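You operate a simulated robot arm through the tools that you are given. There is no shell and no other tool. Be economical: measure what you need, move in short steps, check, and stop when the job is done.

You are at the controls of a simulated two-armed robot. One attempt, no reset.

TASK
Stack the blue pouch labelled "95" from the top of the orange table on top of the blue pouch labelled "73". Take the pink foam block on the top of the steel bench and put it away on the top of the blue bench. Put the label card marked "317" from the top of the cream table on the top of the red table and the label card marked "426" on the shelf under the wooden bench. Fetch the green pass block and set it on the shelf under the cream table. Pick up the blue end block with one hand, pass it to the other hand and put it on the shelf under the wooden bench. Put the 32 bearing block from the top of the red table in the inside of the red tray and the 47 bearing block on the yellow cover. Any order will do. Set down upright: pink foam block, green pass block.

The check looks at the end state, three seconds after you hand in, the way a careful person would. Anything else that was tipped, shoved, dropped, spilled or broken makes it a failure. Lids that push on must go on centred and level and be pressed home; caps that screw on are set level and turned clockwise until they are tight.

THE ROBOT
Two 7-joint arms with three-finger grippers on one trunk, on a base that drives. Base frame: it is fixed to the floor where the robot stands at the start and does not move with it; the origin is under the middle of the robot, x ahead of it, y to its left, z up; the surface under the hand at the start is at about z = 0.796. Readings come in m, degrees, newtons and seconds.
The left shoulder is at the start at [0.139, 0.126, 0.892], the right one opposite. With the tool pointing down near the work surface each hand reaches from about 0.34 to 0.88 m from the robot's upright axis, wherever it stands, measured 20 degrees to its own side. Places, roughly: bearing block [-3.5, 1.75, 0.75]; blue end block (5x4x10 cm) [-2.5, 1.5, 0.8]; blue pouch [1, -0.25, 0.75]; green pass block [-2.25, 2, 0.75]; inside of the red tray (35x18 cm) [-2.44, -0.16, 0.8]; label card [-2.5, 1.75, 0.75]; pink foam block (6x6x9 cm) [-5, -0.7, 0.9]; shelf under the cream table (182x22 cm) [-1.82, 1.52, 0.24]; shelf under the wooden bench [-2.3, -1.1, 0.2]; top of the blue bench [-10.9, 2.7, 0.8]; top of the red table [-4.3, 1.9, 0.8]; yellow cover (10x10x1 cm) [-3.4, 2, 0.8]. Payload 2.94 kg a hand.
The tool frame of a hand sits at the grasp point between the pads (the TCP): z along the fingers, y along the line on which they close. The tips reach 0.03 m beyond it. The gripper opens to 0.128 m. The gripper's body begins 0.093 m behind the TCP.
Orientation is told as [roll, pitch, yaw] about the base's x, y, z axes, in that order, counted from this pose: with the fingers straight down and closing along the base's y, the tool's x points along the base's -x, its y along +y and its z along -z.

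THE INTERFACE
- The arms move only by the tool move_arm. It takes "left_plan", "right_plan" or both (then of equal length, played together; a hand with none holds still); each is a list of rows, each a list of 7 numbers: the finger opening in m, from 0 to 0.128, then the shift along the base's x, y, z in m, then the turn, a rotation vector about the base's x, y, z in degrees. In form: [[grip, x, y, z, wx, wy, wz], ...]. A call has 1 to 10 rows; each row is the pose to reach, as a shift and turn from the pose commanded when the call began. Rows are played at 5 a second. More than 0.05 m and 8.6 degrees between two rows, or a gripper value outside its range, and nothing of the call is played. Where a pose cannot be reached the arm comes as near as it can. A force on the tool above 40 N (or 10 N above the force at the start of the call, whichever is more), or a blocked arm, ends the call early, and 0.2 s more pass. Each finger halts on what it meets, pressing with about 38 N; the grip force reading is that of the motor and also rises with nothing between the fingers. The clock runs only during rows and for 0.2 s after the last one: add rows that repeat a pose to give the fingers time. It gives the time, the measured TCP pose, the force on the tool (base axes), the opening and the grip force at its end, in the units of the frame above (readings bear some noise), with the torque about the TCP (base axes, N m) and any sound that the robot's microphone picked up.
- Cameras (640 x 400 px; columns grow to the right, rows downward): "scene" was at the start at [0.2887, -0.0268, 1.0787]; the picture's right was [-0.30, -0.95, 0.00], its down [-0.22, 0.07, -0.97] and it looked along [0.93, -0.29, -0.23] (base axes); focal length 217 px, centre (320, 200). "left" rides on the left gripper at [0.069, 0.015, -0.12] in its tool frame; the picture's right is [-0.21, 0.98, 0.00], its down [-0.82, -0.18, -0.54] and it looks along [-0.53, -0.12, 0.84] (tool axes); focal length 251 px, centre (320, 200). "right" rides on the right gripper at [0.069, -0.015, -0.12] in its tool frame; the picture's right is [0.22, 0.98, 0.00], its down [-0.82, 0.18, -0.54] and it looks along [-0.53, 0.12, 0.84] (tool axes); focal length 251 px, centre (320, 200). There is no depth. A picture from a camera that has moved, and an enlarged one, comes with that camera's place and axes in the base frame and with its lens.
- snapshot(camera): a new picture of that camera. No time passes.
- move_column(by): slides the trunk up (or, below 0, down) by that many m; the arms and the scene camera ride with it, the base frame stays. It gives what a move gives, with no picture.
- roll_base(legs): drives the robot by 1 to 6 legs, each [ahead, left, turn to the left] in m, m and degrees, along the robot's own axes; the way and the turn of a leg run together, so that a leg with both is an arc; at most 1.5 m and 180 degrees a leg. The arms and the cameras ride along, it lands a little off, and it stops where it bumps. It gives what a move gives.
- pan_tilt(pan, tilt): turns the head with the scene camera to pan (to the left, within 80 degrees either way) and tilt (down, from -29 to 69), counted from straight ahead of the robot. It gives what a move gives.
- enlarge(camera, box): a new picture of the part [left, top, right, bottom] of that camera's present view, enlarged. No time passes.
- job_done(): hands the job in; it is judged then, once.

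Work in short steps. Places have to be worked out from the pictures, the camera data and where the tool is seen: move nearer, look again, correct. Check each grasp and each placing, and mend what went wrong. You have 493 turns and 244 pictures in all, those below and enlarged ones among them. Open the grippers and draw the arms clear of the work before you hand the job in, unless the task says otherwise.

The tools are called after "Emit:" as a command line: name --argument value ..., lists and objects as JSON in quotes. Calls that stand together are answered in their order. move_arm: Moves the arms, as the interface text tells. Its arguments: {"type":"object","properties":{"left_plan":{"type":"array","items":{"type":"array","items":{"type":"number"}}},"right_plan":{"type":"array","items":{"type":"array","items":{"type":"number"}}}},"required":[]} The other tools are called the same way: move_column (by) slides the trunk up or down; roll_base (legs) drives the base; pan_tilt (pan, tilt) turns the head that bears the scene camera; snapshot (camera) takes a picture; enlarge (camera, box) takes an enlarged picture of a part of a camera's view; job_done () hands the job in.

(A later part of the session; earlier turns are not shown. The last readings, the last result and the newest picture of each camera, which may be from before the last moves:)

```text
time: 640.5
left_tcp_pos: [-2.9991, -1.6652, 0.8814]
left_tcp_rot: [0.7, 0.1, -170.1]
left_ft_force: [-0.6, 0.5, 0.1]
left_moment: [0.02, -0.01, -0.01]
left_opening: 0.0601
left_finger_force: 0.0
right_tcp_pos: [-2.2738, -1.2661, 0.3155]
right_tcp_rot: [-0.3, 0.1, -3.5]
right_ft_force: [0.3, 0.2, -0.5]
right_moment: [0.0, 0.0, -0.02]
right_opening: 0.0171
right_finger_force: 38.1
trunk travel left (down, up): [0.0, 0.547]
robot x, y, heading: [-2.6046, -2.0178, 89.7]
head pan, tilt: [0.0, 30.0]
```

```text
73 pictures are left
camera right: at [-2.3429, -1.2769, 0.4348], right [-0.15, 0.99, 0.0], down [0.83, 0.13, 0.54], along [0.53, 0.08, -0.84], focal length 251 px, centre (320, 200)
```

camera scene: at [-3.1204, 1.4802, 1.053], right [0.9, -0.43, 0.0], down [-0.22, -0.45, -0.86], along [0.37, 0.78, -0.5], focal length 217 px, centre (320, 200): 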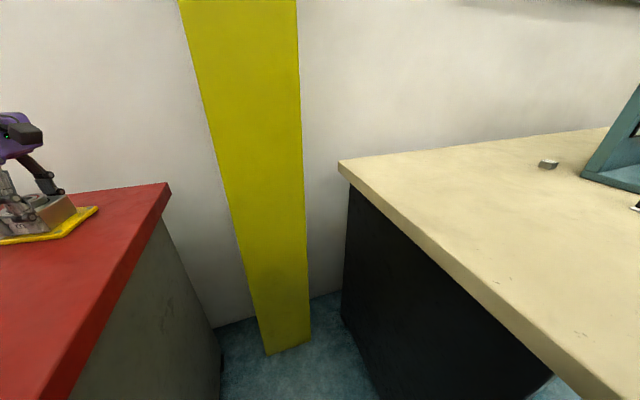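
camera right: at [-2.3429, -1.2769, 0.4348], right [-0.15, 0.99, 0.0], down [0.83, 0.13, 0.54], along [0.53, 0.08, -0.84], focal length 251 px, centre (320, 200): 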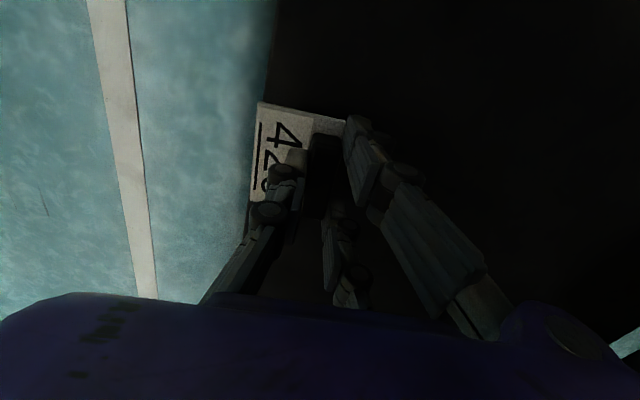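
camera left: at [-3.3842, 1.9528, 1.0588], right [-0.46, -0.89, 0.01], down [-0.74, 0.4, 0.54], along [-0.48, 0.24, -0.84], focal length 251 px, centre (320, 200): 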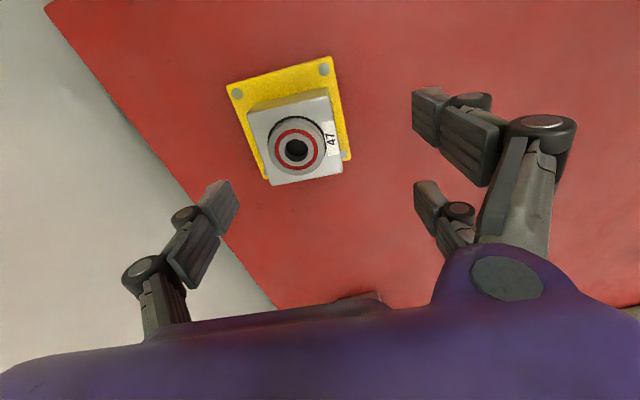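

The card's front edge is right at the shelf edge (y≈-1.31). I push 5 cm further in.

Emit:
move_arm --right_plan '[[0.0, 0, 0.02, 0, 0, 0, 0], [0.0, 0, 0.04, 0, 0, 0, 0], [0.0, 0, 0.055, 0, 0, 0, 0], [0.0, 0, 0.055, 0, 0, 0, 0]]'

```text
time: 641.5
left_tcp_pos: [-2.9987, -1.664, 0.882]
left_tcp_rot: [0.7, 0.1, -169.9]
left_ft_force: [-0.1, 0.3, -0.8]
left_moment: [0.0, -0.02, 0.01]
left_opening: 0.0598
left_finger_force: 0.0
right_tcp_pos: [-2.2745, -1.2115, 0.3135]
right_tcp_rot: [-0.3, 0.1, -3.6]
right_ft_force: [-0.4, -0.8, -0.4]
right_moment: [0.0, -0.01, 0.04]
right_opening: 0.0167
right_finger_force: 37.6
trunk travel left (down, up): [0.0, 0.547]
robot x, y, heading: [-2.6038, -2.0197, 89.4]
head pan, tilt: [0.0, 30.0]
```

Reached without limit. Lower to contact on the shelf.

Emit:
move_arm --right_plan '[[0.0, 0, 0, -0.008, 0, 0, 0], [0.0, 0, 0, -0.015, 0, 0, 0], [0.0, 0, 0, -0.02, 0, 0, 0], [0.0, 0, 0, -0.025, 0, 0, 0], [0.0, 0, 0, -0.029, 0, 0, 0], [0.0, 0, 0, -0.029, 0, 0, 0]]'

```text
time: 642.9
left_tcp_pos: [-2.9997, -1.6648, 0.8813]
left_tcp_rot: [0.6, 0.1, -170.2]
left_ft_force: [-0.2, 0.3, -0.5]
left_moment: [-0.02, -0.01, 0.0]
left_opening: 0.0597
left_finger_force: 0.1
right_tcp_pos: [-2.2734, -1.211, 0.2879]
right_tcp_rot: [0.0, 0.1, -3.6]
right_ft_force: [2.5, 0.5, 6.2]
right_moment: [0.01, 0.21, -0.02]
right_opening: 0.0168
right_finger_force: 37.5
trunk travel left (down, up): [0.0, 0.547]
robot x, y, heading: [-2.6048, -2.0195, 89.5]
head pan, tilt: [0.0, 30.0]
```

Contact. Release, lift, and withdraw.

Emit:
move_arm --right_plan '[[0.03, 0, 0, 0, 0, 0, 0], [0.06, 0, 0, 0, 0, 0, 0], [0.07, 0, 0, 0.005, 0, 0, 0], [0.07, 0, 0, 0.03, 0, 0, 0], [0.07, 0, 0, 0.06, 0, 0, 0], [0.07, 0, -0.04, 0.07, 0, 0, 0], [0.07, 0, -0.08, 0.07, 0, 0, 0], [0.07, 0, -0.12, 0.07, 0, 0, 0]]'

Emit:
snapshot --camera "right"

```text
time: 644.7
left_tcp_pos: [-2.9988, -1.6649, 0.8819]
left_tcp_rot: [0.7, 0.2, -170.0]
left_ft_force: [-0.1, -0.9, -0.3]
left_moment: [0.01, 0.0, 0.01]
left_opening: 0.0599
left_finger_force: 0.0
right_tcp_pos: [-2.2744, -1.3313, 0.3558]
right_tcp_rot: [-0.2, 0.3, -3.6]
right_ft_force: [0.7, -0.5, -0.3]
right_moment: [-0.01, -0.01, -0.01]
right_opening: 0.0701
right_finger_force: 0.1
trunk travel left (down, up): [0.0, 0.547]
robot x, y, heading: [-2.6066, -2.0217, 89.7]
head pan, tilt: [0.0, 30.0]
```

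```text
72 pictures are left
camera right: at [-2.3434, -1.3414, 0.4754], right [-0.15, 0.99, 0.0], down [0.83, 0.13, 0.54], along [0.53, 0.08, -0.84], focal length 251 px, centre (320, 200)
```

right: 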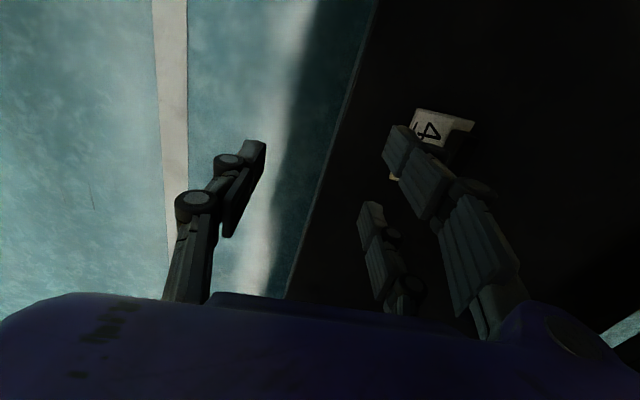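

426 lies on the shelf. I back out, raise the arm and trunk, and drive back to the red table.

Emit:
roll_base --legs '[[-0.25, 0, 0]]'

Emit:
move_column --by 0.115

Emit:
move_arm --right_plan '[[0.07, 0, -0.03, 0.048, 0, 0, 0], [0.07, 0, -0.06, 0.096, 0, 0, 0], [0.07, 0, -0.09, 0.144, 0, 0, 0], [0.07, 0, -0.12, 0.192, 0, 0, 0], [0.07, 0, -0.15, 0.24, 0, 0, 0], [0.07, 0, -0.18, 0.288, 0, 0, 0], [0.07, 0, -0.21, 0.336, 0, 0, 0], [0.07, 0, -0.24, 0.384, 0, 0, 0], [0.07, 0, -0.27, 0.43, 0, 0, 0], [0.07, 0, -0.29, 0.475, 0, 0, 0]]'

Emit:
roll_base --legs '[[0, -1.15, 0], [0, -1.1, 0.3], [1.4, 0, 0], [1.35, 0, 0], [0, 1.5, 0.8]]'

```text
time: 646.5
left_tcp_pos: [-3.0011, -1.9143, 0.8834]
left_tcp_rot: [0.7, 0.2, -170.0]
left_ft_force: [0.4, 1.0, 0.1]
left_moment: [0.02, 0.05, 0.03]
left_opening: 0.06
left_finger_force: 0.1
right_tcp_pos: [-2.2763, -1.5807, 0.3556]
right_tcp_rot: [-0.3, 0.1, -3.4]
right_ft_force: [0.9, -0.1, 1.0]
right_moment: [0.01, -0.04, -0.02]
right_opening: 0.0699
right_finger_force: 0.0
trunk travel left (down, up): [0.0, 0.547]
robot x, y, heading: [-2.6054, -2.2722, 89.7]
head pan, tilt: [0.0, 30.0]
```

```text
time: 648.0
left_tcp_pos: [-3.001, -1.9128, 0.997]
left_tcp_rot: [0.8, 0.0, -169.9]
left_ft_force: [0.6, 0.6, 0.1]
left_moment: [-0.02, -0.01, 0.02]
left_opening: 0.06
left_finger_force: 0.0
right_tcp_pos: [-2.2756, -1.58, 0.4704]
right_tcp_rot: [-0.4, 0.0, -3.5]
right_ft_force: [-0.9, 0.5, 0.1]
right_moment: [-0.03, 0.03, 0.03]
right_opening: 0.0699
right_finger_force: 0.0
trunk travel left (down, up): [-0.115, 0.432]
robot x, y, heading: [-2.6034, -2.2706, 89.8]
head pan, tilt: [0.0, 30.0]
```

```text
refused: row 1 steps farther than a row can; nothing moved
```

```text
time: 687.9
left_tcp_pos: [-1.5719, 0.8549, 0.9971]
left_tcp_rot: [0.7, 0.2, -169.3]
left_ft_force: [1.0, 0.1, -0.3]
left_moment: [0.02, 0.0, -0.02]
left_opening: 0.06
left_finger_force: 0.1
right_tcp_pos: [-0.8388, 1.1984, 0.4714]
right_tcp_rot: [-0.2, -0.9, -4.2]
right_ft_force: [0.1, 0.2, 0.1]
right_moment: [0.01, 0.02, -0.03]
right_opening: 0.0699
right_finger_force: 0.0
trunk travel left (down, up): [-0.115, 0.432]
robot x, y, heading: [-1.1701, 0.5057, 90.5]
head pan, tilt: [0.0, 30.0]
stopped in leg 5: the force on the tool passed its limit at 63 N (the readings are from after the stop); the commanded pose is now the measured one
```

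The arm-raise was refused and the low right hand touched the cream table's end panel. I back away, raise the arm, and check the table.

Emit:
roll_base --legs '[[0, -0.12, 0], [-0.15, 0, 0]]'

Emit:
move_arm --right_plan '[[0.07, 0, -0.01, 0.045, 0, 0, 0], [0.07, 0, -0.02, 0.09, 0, 0, 0], [0.07, 0, -0.03, 0.135, 0, 0, 0], [0.07, 0, -0.05, 0.18, 0, 0, 0], [0.07, 0, -0.07, 0.225, 0, 0, 0], [0.07, 0, -0.09, 0.27, 0, 0, 0], [0.07, 0, -0.11, 0.315, 0, 0, 0], [0.07, 0, -0.13, 0.36, 0, 0, 0], [0.07, 0, -0.15, 0.405, 0, 0, 0], [0.07, 0, -0.17, 0.45, 0, 0, 0]]'

Emit:
pan_tilt --pan 20 --tilt 15

Emit:
snapshot --camera "scene"

```text
time: 690.6
left_tcp_pos: [-1.453, 0.7054, 0.9973]
left_tcp_rot: [0.7, 0.1, -169.3]
left_ft_force: [0.4, -0.1, -0.6]
left_moment: [0.04, 0.0, 0.0]
left_opening: 0.06
left_finger_force: 0.1
right_tcp_pos: [-0.7184, 1.0485, 0.4703]
right_tcp_rot: [-0.3, -1.0, -4.2]
right_ft_force: [-0.1, -0.2, -0.6]
right_moment: [0.04, 0.0, 0.01]
right_opening: 0.0702
right_finger_force: 0.2
trunk travel left (down, up): [-0.115, 0.432]
robot x, y, heading: [-1.0519, 0.3597, 90.4]
head pan, tilt: [0.0, 30.0]
```

```text
time: 693.0
left_tcp_pos: [-1.4531, 0.707, 0.9972]
left_tcp_rot: [0.7, 0.1, -169.3]
left_ft_force: [-0.2, -0.3, 1.0]
left_moment: [0.0, 0.0, 0.0]
left_opening: 0.06
left_finger_force: 0.1
right_tcp_pos: [-0.7052, 0.8722, 0.8687]
right_tcp_rot: [-8.6, -3.5, -5.6]
right_ft_force: [0.2, 0.1, -0.3]
right_moment: [0.02, 0.02, -0.02]
right_opening: 0.07
right_finger_force: 0.1
trunk travel left (down, up): [-0.115, 0.432]
robot x, y, heading: [-1.0515, 0.356, 90.6]
head pan, tilt: [0.0, 30.0]
stopped in row 10 (right hand): the arm was blocked; the commanded pose is now the measured one
```

```text
time: 693.8
left_tcp_pos: [-1.4521, 0.7054, 0.9968]
left_tcp_rot: [0.7, 0.1, -169.2]
left_ft_force: [-0.3, 0.0, 0.1]
left_moment: [-0.01, -0.01, 0.02]
left_opening: 0.0597
left_finger_force: 0.0
right_tcp_pos: [-0.7049, 0.8725, 0.8693]
right_tcp_rot: [-8.5, -3.5, -5.6]
right_ft_force: [-0.2, 0.6, 1.1]
right_moment: [0.0, 0.01, 0.0]
right_opening: 0.0702
right_finger_force: 0.0
trunk travel left (down, up): [-0.115, 0.432]
robot x, y, heading: [-1.0514, 0.3545, 90.5]
head pan, tilt: [20.0, 15.0]
```

```text
71 pictures are left
camera scene: at [-1.0867, 0.6438, 1.0763], right [0.94, 0.35, 0.0], down [0.09, -0.24, -0.97], along [-0.34, 0.91, -0.26], focal length 217 px, centre (320, 200)
```

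scene: 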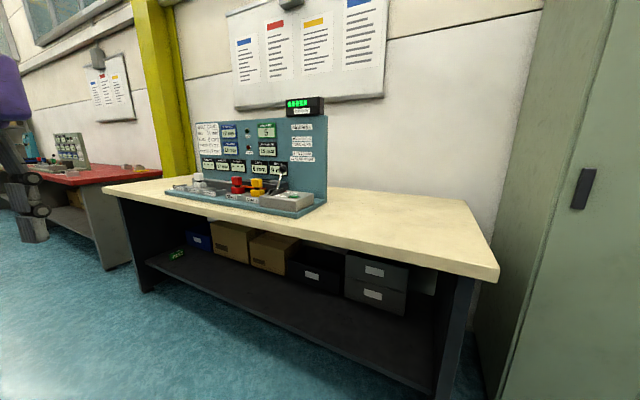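

The table looks intact. I zoom to verify PASS is still standing.

Emit:
enlarge --camera "scene" --box '[150, 232, 214, 272]'

```text
10.00 times, centred on (182, 252) of scene
camera zoom: at [-1.0867, 0.6438, 1.0763], right [0.94, 0.35, 0.0], down [0.09, -0.24, -0.97], along [-0.34, 0.91, -0.26], focal length 2173 px, centre (1700, -320)
```

zoom: 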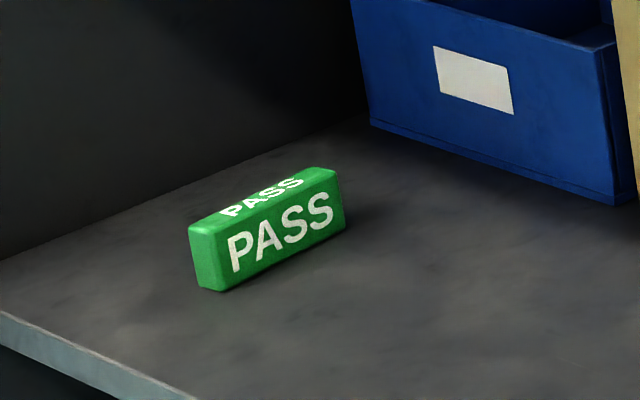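

PASS stands fine. I fix the right hand's level and height, and drive to the red table left part.

Emit:
move_arm --right_plan '[[0.1, 0, 0.02, 0.03, 3, 1, 0], [0.1, 0, 0.04, 0.06, 6, 2, 0], [0.1, 0, 0.06, 0.1, 8.9, 2.7, 0], [0.1, 0, 0.06, 0.14, 8.9, 2.7, 0], [0.1, 0, 0.06, 0.14, 8.9, 2.7, 0]]'

Emit:
roll_base --legs '[[0, 1.45, 0], [0, 1.45, 0], [0, 0, 25]]'

```text
time: 695.0
left_tcp_pos: [-1.4536, 0.7049, 0.9963]
left_tcp_rot: [0.6, 0.0, -169.3]
left_ft_force: [-0.3, -0.4, -0.6]
left_moment: [0.0, 0.03, 0.01]
left_opening: 0.0601
left_finger_force: 0.0
right_tcp_pos: [-0.716, 0.9465, 0.9649]
right_tcp_rot: [0.3, 0.2, -5.9]
right_ft_force: [0.4, 0.8, -0.2]
right_moment: [-0.01, 0.0, 0.01]
right_opening: 0.1
right_finger_force: 0.1
right hand out of reach, approached as far as the arm can: row 3, 4, 5
trunk travel left (down, up): [-0.115, 0.432]
robot x, y, heading: [-1.0527, 0.3527, 90.6]
head pan, tilt: [20.0, 15.0]
```

```text
time: 715.1
left_tcp_pos: [-3.7298, 0.6262, 0.9988]
left_tcp_rot: [0.7, -0.2, -166.5]
left_ft_force: [-0.9, -0.1, -0.8]
left_moment: [0.0, -0.01, -0.01]
left_opening: 0.0602
left_finger_force: 0.0
right_tcp_pos: [-3.0082, 0.9015, 0.9631]
right_tcp_rot: [0.2, 0.5, -3.0]
right_ft_force: [-0.5, 0.6, 0.0]
right_moment: [0.02, -0.06, 0.0]
right_opening: 0.1002
right_finger_force: 0.2
trunk travel left (down, up): [-0.115, 0.432]
robot x, y, heading: [-3.3176, 0.2963, 93.3]
head pan, tilt: [20.0, 15.0]
stopped in leg 2: the robot was blocked; the commanded pose is now the measured one
```

Blocked: I was too close to the south bench. I move forward, then continue left.

Emit:
roll_base --legs '[[0.35, 0, -3], [0, 0.65, 0], [0, 0, 25]]'

Emit:
pan_tilt --pan -30 --tilt 30

Emit:
snapshot --camera "scene"

```text
time: 724.3
left_tcp_pos: [-4.4904, 0.7891, 0.9965]
left_tcp_rot: [0.7, 0.1, -144.6]
left_ft_force: [0.3, 1.2, 0.1]
left_moment: [0.01, -0.02, 0.0]
left_opening: 0.0597
left_finger_force: 0.0
right_tcp_pos: [-3.9211, 1.3147, 0.9652]
right_tcp_rot: [0.2, 0.2, 18.8]
right_ft_force: [-1.4, -0.4, 0.2]
right_moment: [0.0, 0.0, 0.02]
right_opening: 0.1
right_finger_force: 0.1
trunk travel left (down, up): [-0.115, 0.432]
robot x, y, heading: [-3.9761, 0.6356, 114.9]
head pan, tilt: [20.0, 15.0]
```

```text
time: 725.5
left_tcp_pos: [-4.4903, 0.7894, 0.9965]
left_tcp_rot: [0.7, 0.0, -144.7]
left_ft_force: [-0.2, 0.2, -1.1]
left_moment: [-0.01, 0.02, -0.02]
left_opening: 0.0601
left_finger_force: 0.0
right_tcp_pos: [-3.9209, 1.3139, 0.9659]
right_tcp_rot: [0.3, 0.2, 18.6]
right_ft_force: [0.1, 0.1, -0.7]
right_moment: [0.04, -0.01, 0.01]
right_opening: 0.0998
right_finger_force: 0.1
trunk travel left (down, up): [-0.115, 0.432]
robot x, y, heading: [-3.9788, 0.6375, 115.0]
head pan, tilt: [-30.0, 30.0]
```

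```text
69 pictures are left
camera scene: at [-4.0576, 0.9103, 1.0522], right [1.0, -0.08, 0.0], down [-0.04, -0.5, -0.87], along [0.07, 0.86, -0.5], focal length 217 px, centre (320, 200)
```

scene: 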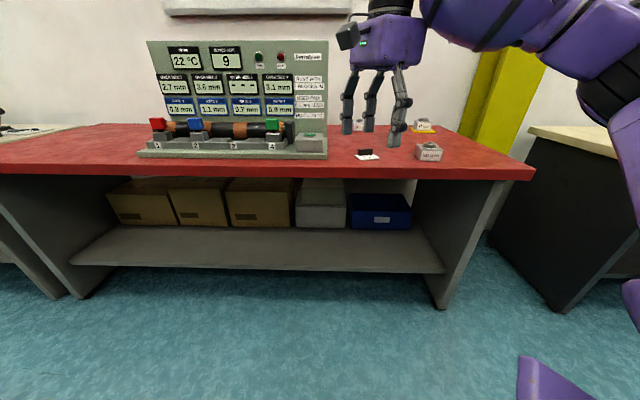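

Board's right end is at x≈-3.97. I shift the hand 10 cm right first, then drive in.

Emit:
move_arm --right_plan '[[0.1, 0.04, 0.01, 0, 0, 0, -4], [0.1, 0.08, 0.02, 0, 0, 0, -8], [0.1, 0.12, 0.03, 0, 0, 0, -12], [0.1, 0.14, 0.03, 0, 0, 0, -16]]'

Emit:
roll_base --legs '[[0.55, -0.29, 0]]'

Emit:
snapshot --camera "right"

```text
time: 726.5
left_tcp_pos: [-4.49, 0.7894, 0.9961]
left_tcp_rot: [0.7, 0.1, -144.6]
left_ft_force: [0.6, 0.2, 0.3]
left_moment: [-0.03, 0.0, 0.02]
left_opening: 0.0597
left_finger_force: 0.0
right_tcp_pos: [-3.7946, 1.364, 0.9258]
right_tcp_rot: [0.4, 0.1, 2.6]
right_ft_force: [-1.2, 0.3, 1.4]
right_moment: [0.01, -0.02, -0.01]
right_opening: 0.1001
right_finger_force: 0.1
right hand out of reach, approached as far as the arm can: row 1, 2, 3, 4
trunk travel left (down, up): [-0.115, 0.432]
robot x, y, heading: [-3.9769, 0.6381, 115.3]
head pan, tilt: [-30.0, 30.0]
```

```text
time: 730.0
left_tcp_pos: [-4.4566, 1.3978, 0.9966]
left_tcp_rot: [0.6, 0.1, -144.3]
left_ft_force: [0.0, 0.4, -0.9]
left_moment: [-0.03, 0.01, -0.03]
left_opening: 0.0601
left_finger_force: 0.0
right_tcp_pos: [-3.7633, 1.9756, 0.9256]
right_tcp_rot: [0.4, 0.3, 3.0]
right_ft_force: [0.0, -0.7, -0.6]
right_moment: [0.03, 0.0, 0.0]
right_opening: 0.1001
right_finger_force: 0.0
trunk travel left (down, up): [-0.115, 0.432]
robot x, y, heading: [-3.9476, 1.2541, 115.6]
head pan, tilt: [-30.0, 30.0]
```

```text
68 pictures are left
camera right: at [-3.8329, 1.9575, 1.045], right [-0.27, 0.96, 0.01], down [0.81, 0.22, 0.54], along [0.52, 0.15, -0.84], focal length 251 px, centre (320, 200)
```

right: 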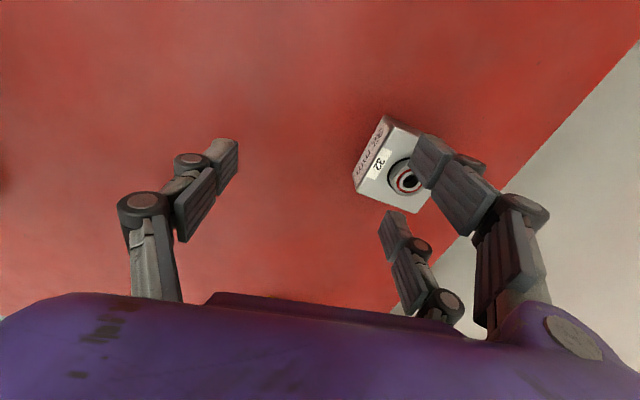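

32: centre (-3.759,2.05), yaw ≈ -14°. I align over it at z≈0.90, and check reach.

Emit:
move_arm --right_plan '[[0.115, 0.001, 0.02, 0, 0, 0, -6], [0.115, 0.002, 0.04, 0, 0, 0, -12], [0.115, 0.004, 0.06, -0.005, 0, 0, -17], [0.115, 0.004, 0.0745, -0.01, 0, 0, -17], [0.115, 0.004, 0.0745, -0.01, 0, 0, -17]]'

Emit:
snapshot --camera "right"

```text
time: 731.2
left_tcp_pos: [-4.4557, 1.3984, 0.9966]
left_tcp_rot: [0.6, 0.1, -144.2]
left_ft_force: [-0.4, -0.1, -0.4]
left_moment: [0.03, 0.02, -0.03]
left_opening: 0.06
left_finger_force: 0.0
right_tcp_pos: [-3.7616, 2.0519, 0.9163]
right_tcp_rot: [0.3, 0.3, -14.0]
right_ft_force: [0.2, 0.6, 0.4]
right_moment: [-0.01, 0.0, 0.0]
right_opening: 0.1152
right_finger_force: 0.0
trunk travel left (down, up): [-0.115, 0.432]
robot x, y, heading: [-3.9424, 1.2495, 115.4]
head pan, tilt: [-30.0, 30.0]
```

```text
67 pictures are left
camera right: at [-3.8314, 2.0518, 1.0355], right [0.03, 1.0, 0.01], down [0.84, -0.03, 0.54], along [0.54, -0.01, -0.84], focal length 251 px, centre (320, 200)
```

right: 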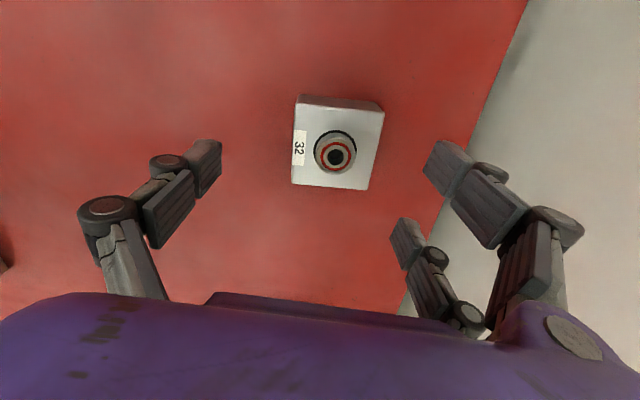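

Refined: centre (-3.759,2.0645), yaw -5.5°. Descend, close, lift.

Emit:
move_arm --right_plan '[[0.115, 0.001, 0.006, -0.02, 0, 0, 4], [0.115, 0.003, 0.0125, -0.045, 0, 0, 8.5], [0.115, 0.003, 0.0125, -0.08, 0, 0, 8.5], [0.115, 0.003, 0.0125, -0.08, 0, 0, 8.5], [0.08, 0.003, 0.0125, -0.08, 0, 0, 8.5], [0.05, 0.003, 0.0125, -0.08, 0, 0, 8.5], [0.04, 0.003, 0.0125, -0.08, 0, 0, 8.5], [0.04, 0.003, 0.0125, -0.08, 0, 0, 8.5], [0.04, 0.003, 0.01, -0.05, 0, 0, 8.5], [0.04, 0.003, 0.0, -0.01, 0, 0, 8.5]]'

Emit:
snapshot --camera "right"

```text
time: 733.4
left_tcp_pos: [-4.4558, 1.3976, 0.9975]
left_tcp_rot: [0.7, 0.2, -144.3]
left_ft_force: [-0.4, -0.1, 0.6]
left_moment: [0.05, -0.02, 0.02]
left_opening: 0.06
left_finger_force: 0.1
right_tcp_pos: [-3.7572, 2.0515, 0.9067]
right_tcp_rot: [0.4, 0.2, -5.5]
right_ft_force: [-0.6, -0.6, -4.9]
right_moment: [0.05, 0.01, 0.04]
right_opening: 0.0698
right_finger_force: 37.6
trunk travel left (down, up): [-0.115, 0.432]
robot x, y, heading: [-3.9473, 1.2516, 115.4]
head pan, tilt: [-30.0, 30.0]
```

```text
66 pictures are left
camera right: at [-3.8269, 2.0423, 1.0245], right [-0.12, 0.99, 0.01], down [0.84, 0.1, 0.54], along [0.53, 0.07, -0.84], focal length 251 px, centre (320, 200)
```

right: 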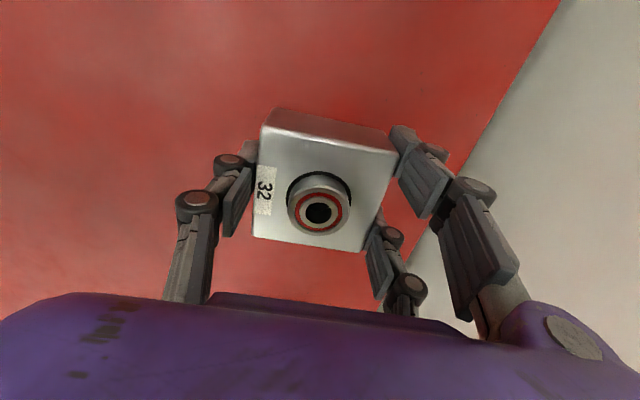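

32 is held. I back out, retract the arm and travel to the red tray on the yellow bench (turning to face south in the aisle).

Emit:
move_arm --right_plan '[[0.04, 0, -0.01, 0.02, 0, 0, 0], [0.04, 0, -0.03, 0.04, 0, 0, 0]]'

Emit:
roll_base --legs '[[-0.55, 0.29, 0], [0, 0, -25.4]]'

Emit:
move_arm --right_plan '[[0.04, -0.02, -0.03, 0.01, 0, 0, 0], [0.04, -0.04, -0.06, 0.02, 0, 0, 0], [0.04, -0.06, -0.09, 0.03, 0, 0, 0], [0.04, -0.08, -0.12, 0.03, 0, 0, 0], [0.04, -0.1, -0.16, 0.03, 0, 0, 0], [0.04, -0.12, -0.2, 0.03, 0, 0, 0]]'

Emit:
roll_base --legs '[[0.12, 0, 0], [0, -1.0, 0], [0, -0.85, 0], [0, 0, 90], [0, 0, 90]]'

```text
time: 734.0
left_tcp_pos: [-4.456, 1.3977, 0.9969]
left_tcp_rot: [0.7, 0.1, -144.3]
left_ft_force: [0.8, 0.3, 0.6]
left_moment: [-0.03, -0.02, 0.0]
left_opening: 0.0602
left_finger_force: 0.2
right_tcp_pos: [-3.7572, 2.0215, 0.9454]
right_tcp_rot: [0.1, 0.1, -5.5]
right_ft_force: [0.4, -0.6, -4.9]
right_moment: [0.0, 0.01, -0.01]
right_opening: 0.0694
right_finger_force: 38.2
trunk travel left (down, up): [-0.115, 0.432]
robot x, y, heading: [-3.9434, 1.2513, 115.5]
head pan, tilt: [-30.0, 30.0]
```

```text
time: 738.8
left_tcp_pos: [-4.3718, 0.9757, 0.9959]
left_tcp_rot: [0.7, 0.0, -168.9]
left_ft_force: [0.2, 0.5, -0.3]
left_moment: [-0.04, 0.01, 0.03]
left_opening: 0.0601
left_finger_force: 0.1
right_tcp_pos: [-3.4788, 1.2511, 0.9452]
right_tcp_rot: [0.3, 0.3, -30.0]
right_ft_force: [-0.2, 0.0, -4.5]
right_moment: [0.02, 0.03, -0.01]
right_opening: 0.0695
right_finger_force: 37.6
trunk travel left (down, up): [-0.115, 0.432]
robot x, y, heading: [-3.9664, 0.6276, 90.7]
head pan, tilt: [-30.0, 30.0]
```

```text
time: 740.2
left_tcp_pos: [-4.3729, 0.9736, 0.9974]
left_tcp_rot: [0.8, 0.2, -168.8]
left_ft_force: [-0.6, -1.2, -0.5]
left_moment: [-0.01, 0.0, 0.01]
left_opening: 0.0601
left_finger_force: 0.1
right_tcp_pos: [-3.6406, 1.0825, 0.9092]
right_tcp_rot: [0.3, 0.4, -30.1]
right_ft_force: [-0.3, -0.6, -4.0]
right_moment: [0.07, -0.05, -0.03]
right_opening: 0.0696
right_finger_force: 37.9
right hand out of reach, approached as far as the arm can: row 1, 2, 3, 4, 5, 6
trunk travel left (down, up): [-0.115, 0.432]
robot x, y, heading: [-3.9682, 0.6307, 90.9]
head pan, tilt: [-30.0, 30.0]
```

```text
time: 765.2
left_tcp_pos: [-1.7148, 0.4159, 0.9968]
left_tcp_rot: [0.8, 0.0, 11.3]
left_ft_force: [0.2, 0.4, 0.0]
left_moment: [-0.01, -0.02, 0.05]
left_opening: 0.0601
left_finger_force: 0.0
right_tcp_pos: [-2.4464, 0.3036, 0.9098]
right_tcp_rot: [0.3, 0.4, 150.1]
right_ft_force: [0.5, -0.3, -4.5]
right_moment: [-0.02, -0.03, -0.03]
right_opening: 0.0697
right_finger_force: 38.4
trunk travel left (down, up): [-0.115, 0.432]
robot x, y, heading: [-2.1183, 0.7581, -89.1]
head pan, tilt: [-30.0, 30.0]
```

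Facing south. I look at the red tray.

Emit:
pan_tilt --pan -20 --tilt 35

Emit:
snapshot --camera "scene"

```text
time: 765.9
left_tcp_pos: [-1.7143, 0.4149, 0.9965]
left_tcp_rot: [0.6, 0.1, 11.2]
left_ft_force: [-0.1, -0.3, -0.1]
left_moment: [-0.03, 0.0, 0.01]
left_opening: 0.06
left_finger_force: 0.1
right_tcp_pos: [-2.4461, 0.3048, 0.9079]
right_tcp_rot: [0.3, 0.4, 150.0]
right_ft_force: [-0.5, 0.0, -5.1]
right_moment: [-0.02, 0.01, -0.02]
right_opening: 0.0696
right_finger_force: 37.5
trunk travel left (down, up): [-0.115, 0.432]
robot x, y, heading: [-2.1169, 0.7629, -89.3]
head pan, tilt: [-20.0, 35.0]
```

```text
65 pictures are left
camera scene: at [-2.1674, 0.4866, 1.0569], right [-0.83, 0.56, 0.0], down [0.25, 0.38, -0.89], along [-0.5, -0.74, -0.45], focal length 217 px, centre (320, 200)
```

scene: 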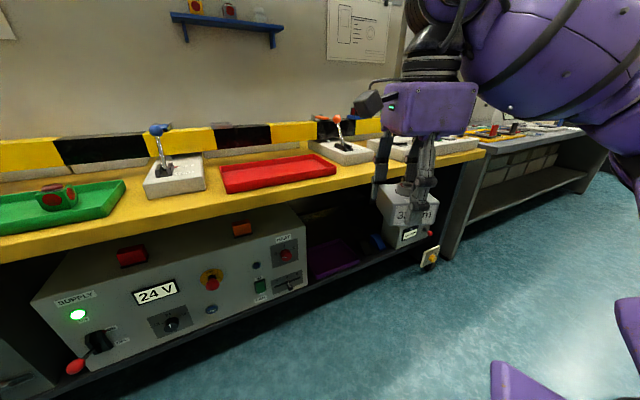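

Tray: centre ≈(-2.436,-0.18), yaw ≈ -9°. I drive 0.3 m closer, then extend the hand over the tray with aligned yaw.

Emit:
roll_base --legs '[[0.3, 0, 0]]'

Emit:
move_arm --right_plan '[[0.04, 0, -0.03, 0, 0, 0, 5], [0.04, 0, -0.06, 0, 0, 0, 10], [0.04, 0, -0.1, 0, 0, 0, 16], [0.04, 0, -0.14, 0, 0, 0, 21], [0.04, 0.01, -0.175, 0, 0, 0, 21], [0.04, 0.01, -0.175, 0, 0, 0, 21]]'

Emit:
snapshot --camera "right"

```text
time: 768.0
left_tcp_pos: [-1.71, 0.118, 0.9971]
left_tcp_rot: [0.7, 0.1, 11.2]
left_ft_force: [0.0, -0.8, 0.2]
left_moment: [0.03, -0.01, -0.03]
left_opening: 0.06
left_finger_force: 0.0
right_tcp_pos: [-2.4411, 0.0082, 0.9089]
right_tcp_rot: [0.4, 0.3, 150.1]
right_ft_force: [0.5, 0.1, -5.4]
right_moment: [0.0, -0.03, -0.01]
right_opening: 0.0692
right_finger_force: 37.7
trunk travel left (down, up): [-0.115, 0.432]
robot x, y, heading: [-2.1076, 0.4672, -88.9]
head pan, tilt: [-20.0, 35.0]
```

```text
time: 769.4
left_tcp_pos: [-1.7091, 0.1175, 0.9958]
left_tcp_rot: [0.7, 0.1, 11.2]
left_ft_force: [-1.1, -0.1, -0.4]
left_moment: [0.01, 0.01, -0.01]
left_opening: 0.0598
left_finger_force: 0.0
right_tcp_pos: [-2.432, -0.1675, 0.9088]
right_tcp_rot: [0.3, 0.4, 171.1]
right_ft_force: [-0.2, -0.2, -4.7]
right_moment: [0.0, -0.04, 0.01]
right_opening: 0.0695
right_finger_force: 38.0
trunk travel left (down, up): [-0.115, 0.432]
robot x, y, heading: [-2.1151, 0.4656, -88.9]
head pan, tilt: [-20.0, 35.0]
```

```text
64 pictures are left
camera right: at [-2.3615, -0.1632, 1.028], right [0.06, -1.0, 0.01], down [-0.84, -0.05, 0.54], along [-0.53, -0.04, -0.84], focal length 251 px, centre (320, 200)
```

right: 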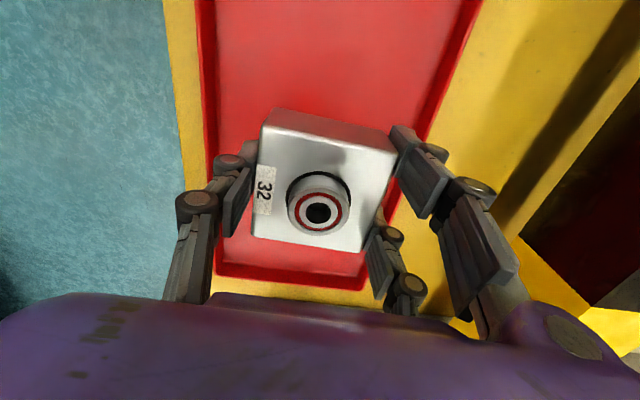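

Block is centred over the tray. Lower until contact.

Emit:
move_arm --right_plan '[[0.04, 0, 0.003, -0.02, 0, 0, 0], [0.04, 0, 0.003, -0.04, 0, 0, 0], [0.04, 0, 0.003, -0.05, 0, 0, 0], [0.04, 0, 0.003, -0.057, 0, 0, 0], [0.04, 0, 0.003, -0.063, 0, 0, 0], [0.04, 0, 0.003, -0.069, 0, 0, 0], [0.04, 0, 0.003, -0.069, 0, 0, 0]]'

```text
time: 771.0
left_tcp_pos: [-1.7088, 0.1198, 0.9977]
left_tcp_rot: [0.7, 0.1, 11.2]
left_ft_force: [0.6, -0.1, -0.5]
left_moment: [-0.01, 0.03, 0.0]
left_opening: 0.0599
left_finger_force: 0.0
right_tcp_pos: [-2.4322, -0.1642, 0.8425]
right_tcp_rot: [0.5, 0.4, 171.0]
right_ft_force: [-3.4, -4.6, 16.5]
right_moment: [-0.01, 0.89, 0.23]
right_opening: 0.0699
right_finger_force: 38.1
trunk travel left (down, up): [-0.115, 0.432]
robot x, y, heading: [-2.1126, 0.4669, -89.3]
head pan, tilt: [-20.0, 35.0]
```

Contact on the tray floor. Release and lift.

Emit:
move_arm --right_plan '[[0.07, 0, 0, 0.001, 0, 0, 0], [0.09, 0, 0, 0.001, 0, 0, 0], [0.1, 0, 0, 0.002, 0, 0, 0], [0.1, 0, 0, 0.03, 0, 0, 0], [0.1, 0, 0, 0.06, 0, 0, 0], [0.1, 0, 0, 0.09, 0, 0, 0], [0.1, 0, 0.03, 0.11, 0, 0, 0]]'

Emit:
snapshot --camera "right"

```text
time: 772.6
left_tcp_pos: [-1.7086, 0.1195, 0.9968]
left_tcp_rot: [0.6, 0.1, 11.2]
left_ft_force: [0.0, -0.5, 0.3]
left_moment: [-0.06, 0.01, -0.02]
left_opening: 0.0602
left_finger_force: 0.0
right_tcp_pos: [-2.4335, -0.1336, 0.949]
right_tcp_rot: [0.1, 0.3, 171.0]
right_ft_force: [0.2, -0.2, -0.1]
right_moment: [0.0, 0.0, 0.0]
right_opening: 0.1001
right_finger_force: 0.0
trunk travel left (down, up): [-0.115, 0.432]
robot x, y, heading: [-2.1146, 0.4673, -89.2]
head pan, tilt: [-20.0, 35.0]
```

```text
63 pictures are left
camera right: at [-2.3632, -0.1285, 1.0682], right [0.06, -1.0, 0.01], down [-0.84, -0.05, 0.54], along [-0.53, -0.04, -0.84], focal length 251 px, centre (320, 200)
```

right: 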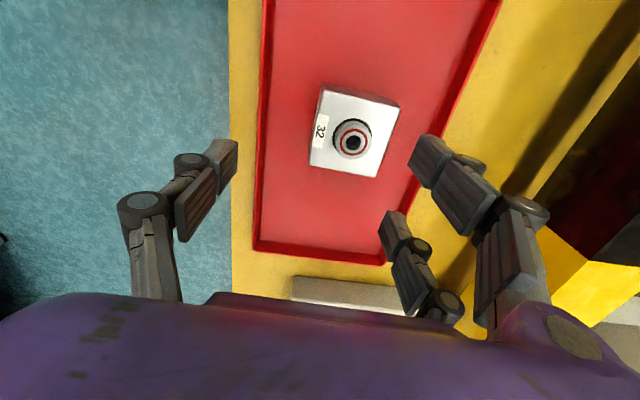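

32 is in the red tray. Now the pink foam block near (-5,-0.7). I retract, move along the aisle and look at the steel bench.

Emit:
move_arm --right_plan '[[0.1, 0, 0.04, 0.01, 0, 0, 0], [0.1, 0, 0.08, 0.02, 0, 0, 0], [0.1, 0, 0.12, 0.03, 0, 0, 0], [0.1, 0, 0.16, 0.04, 0, 0, 0], [0.1, 0, 0.2, 0.05, 0, 0, 0]]'

Emit:
roll_base --legs '[[-0.25, 0, 0], [0, -1.3, -0.4], [0, -1.3, -0.4]]'

Emit:
pan_tilt --pan 0 --tilt 20

Emit:
snapshot --camera "scene"

```text
time: 774.0
left_tcp_pos: [-1.7084, 0.1182, 0.9955]
left_tcp_rot: [0.9, 0.2, 11.2]
left_ft_force: [0.7, -0.2, -0.8]
left_moment: [0.05, 0.06, 0.01]
left_opening: 0.0598
left_finger_force: 0.1
right_tcp_pos: [-2.4594, 0.0781, 1.0068]
right_tcp_rot: [5.0, 14.6, 169.3]
right_ft_force: [1.2, -1.3, -1.0]
right_moment: [0.07, 0.04, 0.0]
right_opening: 0.1001
right_finger_force: 0.1
right hand out of reach, approached as far as the arm can: row 2, 3, 4
trunk travel left (down, up): [-0.115, 0.432]
robot x, y, heading: [-2.1181, 0.4622, -88.8]
head pan, tilt: [-20.0, 35.0]
stopped in row 5 (right hand): the arm was blocked; the commanded pose is now the measured one
```

```text
time: 798.2
left_tcp_pos: [-4.3288, 0.3441, 0.998]
left_tcp_rot: [0.6, 0.2, 9.8]
left_ft_force: [0.0, -0.4, 0.1]
left_moment: [0.01, 0.02, -0.03]
left_opening: 0.06
left_finger_force: 0.0
right_tcp_pos: [-5.0811, 0.3244, 1.0071]
right_tcp_rot: [5.2, 14.6, 167.8]
right_ft_force: [0.6, -0.3, -0.6]
right_moment: [-0.03, -0.02, 0.01]
right_opening: 0.1002
right_finger_force: 0.1
trunk travel left (down, up): [-0.115, 0.432]
robot x, y, heading: [-4.7223, 0.699, -90.3]
head pan, tilt: [-20.0, 35.0]
```

```text
time: 799.1
left_tcp_pos: [-4.3291, 0.3447, 0.9976]
left_tcp_rot: [0.6, 0.0, 9.7]
left_ft_force: [0.1, 0.4, 0.2]
left_moment: [-0.01, -0.01, 0.02]
left_opening: 0.0601
left_finger_force: 0.0
right_tcp_pos: [-5.0826, 0.3232, 1.0058]
right_tcp_rot: [5.2, 14.6, 167.8]
right_ft_force: [0.2, -0.1, 0.3]
right_moment: [-0.03, -0.02, 0.03]
right_opening: 0.1001
right_finger_force: 0.0
trunk travel left (down, up): [-0.115, 0.432]
robot x, y, heading: [-4.7251, 0.7021, -90.7]
head pan, tilt: [0.0, 20.0]
```

```text
62 pictures are left
camera scene: at [-4.7272, 0.409, 1.0682], right [-1.0, 0.01, 0.0], down [0.0, 0.34, -0.94], along [-0.01, -0.94, -0.34], focal length 217 px, centre (320, 200)
```

scene: 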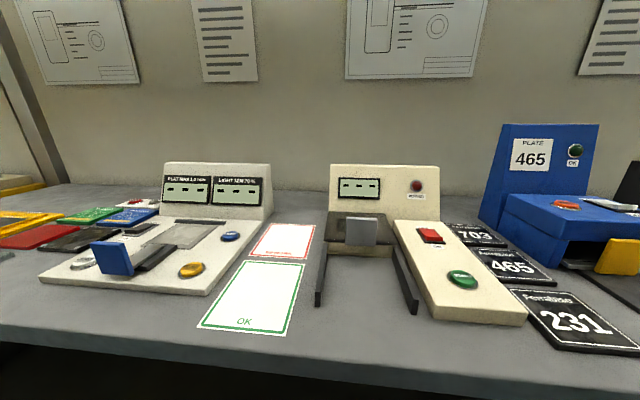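

The foam isn't on this side; it must be on the south side of the partition. I check whether there's a passage to the west.

Emit:
pan_tilt --pan -75 --tilt 10

Emit:
snapshot --camera "scene"

```text
time: 800.5
left_tcp_pos: [-4.3281, 0.3437, 0.9974]
left_tcp_rot: [0.6, 0.1, 9.8]
left_ft_force: [-1.1, 0.2, 0.9]
left_moment: [-0.02, -0.02, -0.01]
left_opening: 0.06
left_finger_force: 0.1
right_tcp_pos: [-5.0809, 0.3248, 1.0061]
right_tcp_rot: [5.2, 14.5, 167.8]
right_ft_force: [-0.1, 0.1, 0.0]
right_moment: [-0.03, 0.02, -0.02]
right_opening: 0.1001
right_finger_force: 0.0
trunk travel left (down, up): [-0.115, 0.432]
robot x, y, heading: [-4.7224, 0.7017, -90.3]
head pan, tilt: [-75.0, 10.0]
```

```text
61 pictures are left
camera scene: at [-4.8163, 0.4788, 1.0845], right [-0.25, 0.97, 0.0], down [0.17, 0.04, -0.98], along [-0.95, -0.25, -0.17], focal length 217 px, centre (320, 200)
```

scene: 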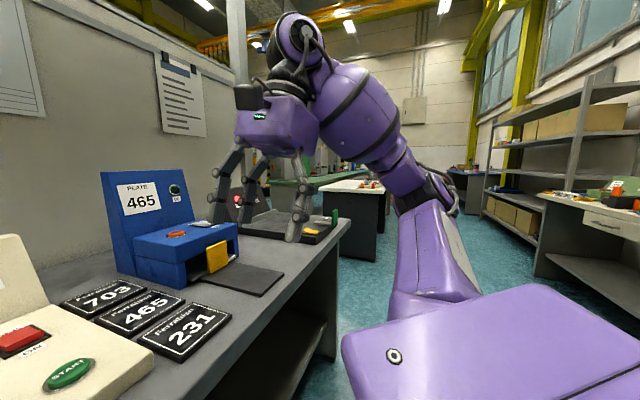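

There's a ~1 m gap at x≈-6.3 after this bench. I turn to face west, drive there, and look south.

Emit:
roll_base --legs '[[-0.1, 0, 0], [0, 0, -90], [0.75, 0, 0], [0.75, 0, 0]]'

Emit:
pan_tilt --pan 70 --tilt 15

Emit:
snapshot --camera "scene"

```text
time: 812.9
left_tcp_pos: [-6.5992, 0.4102, 0.9976]
left_tcp_rot: [0.6, 0.1, -80.1]
left_ft_force: [-0.2, -0.6, -0.1]
left_moment: [0.03, -0.05, 0.01]
left_opening: 0.0602
left_finger_force: 0.0
right_tcp_pos: [-6.6213, 1.1617, 1.0059]
right_tcp_rot: [5.1, 14.5, 78.0]
right_ft_force: [-0.4, -0.5, 0.4]
right_moment: [-0.03, 0.0, 0.01]
right_opening: 0.1001
right_finger_force: 0.1
trunk travel left (down, up): [-0.115, 0.432]
robot x, y, heading: [-6.2414, 0.809, 179.6]
head pan, tilt: [-75.0, 10.0]
```

```text
time: 815.2
left_tcp_pos: [-6.5986, 0.4112, 0.9978]
left_tcp_rot: [0.6, 0.1, -80.1]
left_ft_force: [-0.1, 0.2, -0.6]
left_moment: [0.0, 0.03, -0.02]
left_opening: 0.06
left_finger_force: 0.1
right_tcp_pos: [-6.6235, 1.1635, 1.0059]
right_tcp_rot: [5.2, 14.6, 78.1]
right_ft_force: [-0.1, -0.3, 0.4]
right_moment: [0.0, -0.01, -0.01]
right_opening: 0.0998
right_finger_force: 0.1
trunk travel left (down, up): [-0.115, 0.432]
robot x, y, heading: [-6.2425, 0.8041, 179.9]
head pan, tilt: [70.0, 15.0]
```

```text
60 pictures are left
camera scene: at [-6.4775, 0.7208, 1.0764], right [-0.94, 0.35, 0.0], down [0.09, 0.24, -0.97], along [-0.34, -0.91, -0.26], focal length 217 px, centre (320, 200)
```

scene: 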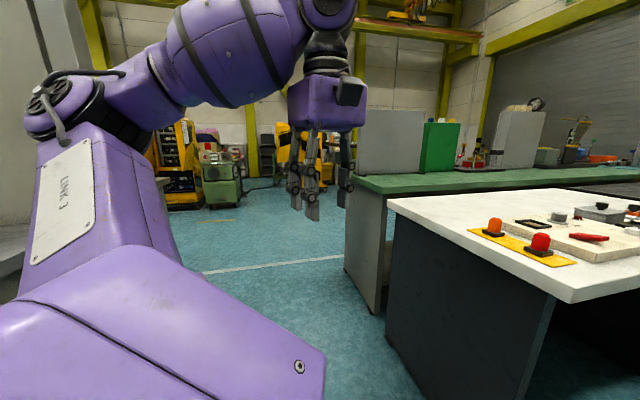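

Open passage. I go south through it, then turn to face north and look at the south-side bench.

Emit:
roll_base --legs '[[0.1, 0, 0], [0, 1.4, 0], [0, 1.4, 0], [0, 0, -90], [0, -0.9, 0]]'

Emit:
pan_tilt --pan -10 --tilt 15

Emit:
snapshot --camera "scene"

```text
time: 824.7
left_tcp_pos: [-6.6896, -0.6405, 1.0004]
left_tcp_rot: [0.4, -0.3, -78.1]
left_ft_force: [0.0, -0.4, 0.3]
left_moment: [0.07, -0.01, 0.02]
left_opening: 0.0601
left_finger_force: 0.2
right_tcp_pos: [-6.7392, 0.111, 1.0045]
right_tcp_rot: [5.1, 15.1, 80.1]
right_ft_force: [-0.6, 0.1, 1.0]
right_moment: [0.02, -0.02, 0.03]
right_opening: 0.0999
right_finger_force: 0.0
trunk travel left (down, up): [-0.115, 0.432]
robot x, y, heading: [-6.3505, -0.2399, -178.3]
head pan, tilt: [70.0, 15.0]
stopped in leg 2: the robot was blocked; the commanded pose is now the measured one
```

```text
time: 826.2
left_tcp_pos: [-6.6904, -0.6372, 1.0034]
left_tcp_rot: [0.4, -0.6, -78.3]
left_ft_force: [0.4, -0.1, 0.3]
left_moment: [-0.01, -0.01, -0.01]
left_opening: 0.06
left_finger_force: 0.0
right_tcp_pos: [-6.7385, 0.1141, 1.0024]
right_tcp_rot: [5.0, 15.3, 79.7]
right_ft_force: [-0.5, -0.1, 0.0]
right_moment: [0.01, -0.02, -0.03]
right_opening: 0.1
right_finger_force: 0.0
trunk travel left (down, up): [-0.115, 0.432]
robot x, y, heading: [-6.3472, -0.2421, -178.5]
head pan, tilt: [-10.0, 15.0]
```

```text
59 pictures are left
camera scene: at [-6.6416, -0.2199, 1.0763], right [0.15, 0.99, -0.01], down [0.26, -0.05, -0.97], along [-0.96, 0.14, -0.26], focal length 217 px, centre (320, 200)
```

scene: 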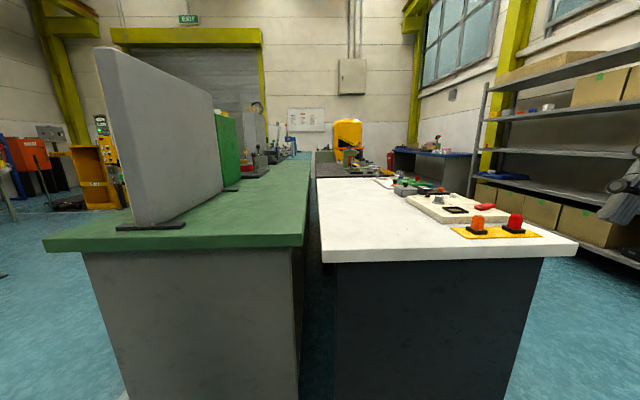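

Blocked (likely a post behind me). I shift forward 0.2 m and continue south.

Emit:
roll_base --legs '[[0, -0.05, 0], [0.18, 0, -1.5], [0, 1.4, 0], [0, 0.3, 0]]'

```text
time: 843.3
left_tcp_pos: [-6.8787, -2.2998, 0.9975]
left_tcp_rot: [0.5, 0.1, -79.7]
left_ft_force: [0.4, 0.0, 1.0]
left_moment: [0.0, 0.03, 0.0]
left_opening: 0.0601
left_finger_force: 0.0
right_tcp_pos: [-6.9085, -1.5463, 1.007]
right_tcp_rot: [5.1, 14.6, 78.3]
right_ft_force: [0.2, -0.3, -0.4]
right_moment: [0.0, 0.04, 0.01]
right_opening: 0.1001
right_finger_force: 0.1
trunk travel left (down, up): [-0.115, 0.432]
robot x, y, heading: [-6.5254, -1.9002, -180.0]
head pan, tilt: [-10.0, 15.0]
```

Through. Now turn to face north and move east toward the foam.

Emit:
roll_base --legs '[[0, 0, -90], [0, -1.2, 0]]'

Emit:
pan_tilt --pan -10 --tilt 20

Emit:
snapshot --camera "scene"

```text
time: 858.0
left_tcp_pos: [-5.7081, -1.571, 0.998]
left_tcp_rot: [0.3, 0.1, -171.8]
left_ft_force: [0.2, 0.1, -0.5]
left_moment: [-0.02, -0.02, 0.0]
left_opening: 0.06
left_finger_force: 0.1
right_tcp_pos: [-4.9539, -1.5717, 1.0068]
right_tcp_rot: [5.2, 14.7, -13.8]
right_ft_force: [-0.9, -0.5, -0.7]
right_moment: [0.02, 0.0, 0.02]
right_opening: 0.0999
right_finger_force: 0.0
trunk travel left (down, up): [-0.115, 0.432]
robot x, y, heading: [-5.3236, -1.9377, 87.9]
head pan, tilt: [-10.0, 15.0]
```

```text
time: 858.7
left_tcp_pos: [-5.7069, -1.5707, 0.9973]
left_tcp_rot: [0.5, 0.1, -171.9]
left_ft_force: [0.1, 0.0, -0.7]
left_moment: [-0.02, 0.01, 0.02]
left_opening: 0.0603
left_finger_force: 0.1
right_tcp_pos: [-4.9552, -1.5697, 1.0062]
right_tcp_rot: [5.1, 14.6, -13.8]
right_ft_force: [0.3, 0.1, -1.1]
right_moment: [0.05, -0.01, 0.01]
right_opening: 0.1
right_finger_force: 0.1
trunk travel left (down, up): [-0.115, 0.432]
robot x, y, heading: [-5.3202, -1.9383, 87.9]
head pan, tilt: [-10.0, 20.0]
```

```text
58 pictures are left
camera scene: at [-5.2972, -1.646, 1.0683], right [0.98, -0.21, 0.0], down [-0.07, -0.33, -0.94], along [0.2, 0.92, -0.34], focal length 217 px, centre (320, 200)
```

scene: 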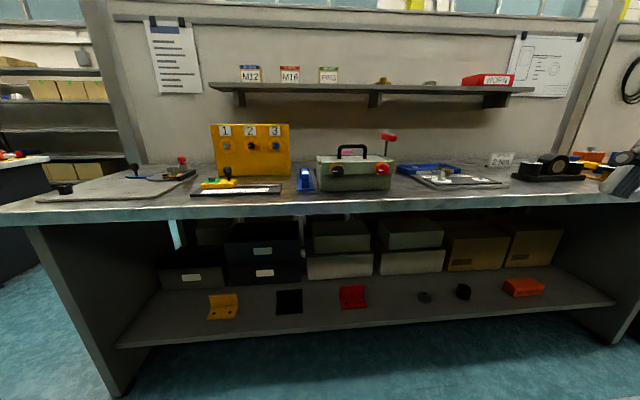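

I zoom in to find the pink foam block on this bench.

Emit:
enlarge --camera "scene" --box '[200, 115, 420, 215]'

Emit:
enlarge --camera "scene" --box '[400, 115, 640, 215]'

```text
2.91 times, centred on (310, 165) of scene
camera zoom: at [-5.2972, -1.646, 1.0683], right [0.98, -0.21, 0.0], down [-0.07, -0.33, -0.94], along [0.2, 0.92, -0.34], focal length 632 px, centre (349, 302)
```

zoom: 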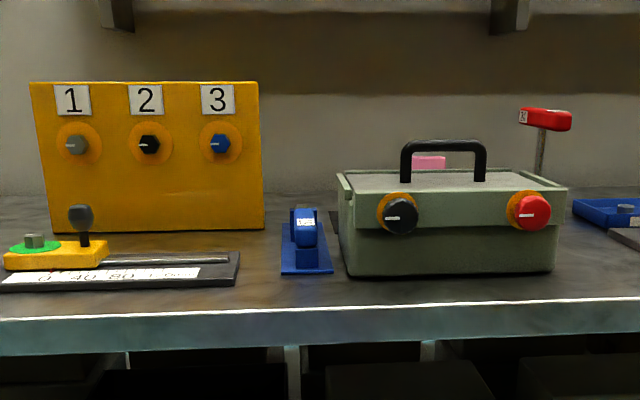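

```text
2.67 times, centred on (520, 165) of scene
camera zoom: at [-5.2972, -1.646, 1.0683], right [0.98, -0.21, 0.0], down [-0.07, -0.33, -0.94], along [0.2, 0.92, -0.34], focal length 579 px, centre (-213, 293)
```

zoom: 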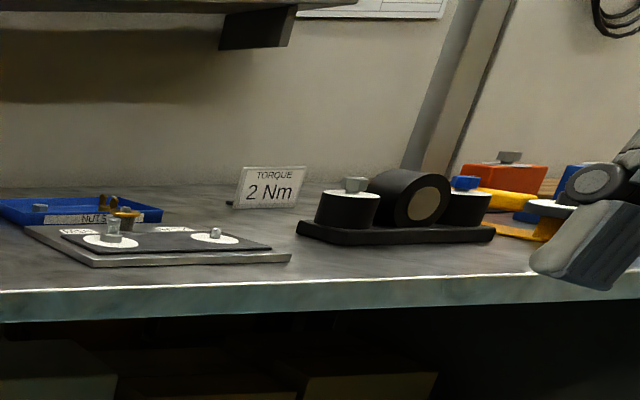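

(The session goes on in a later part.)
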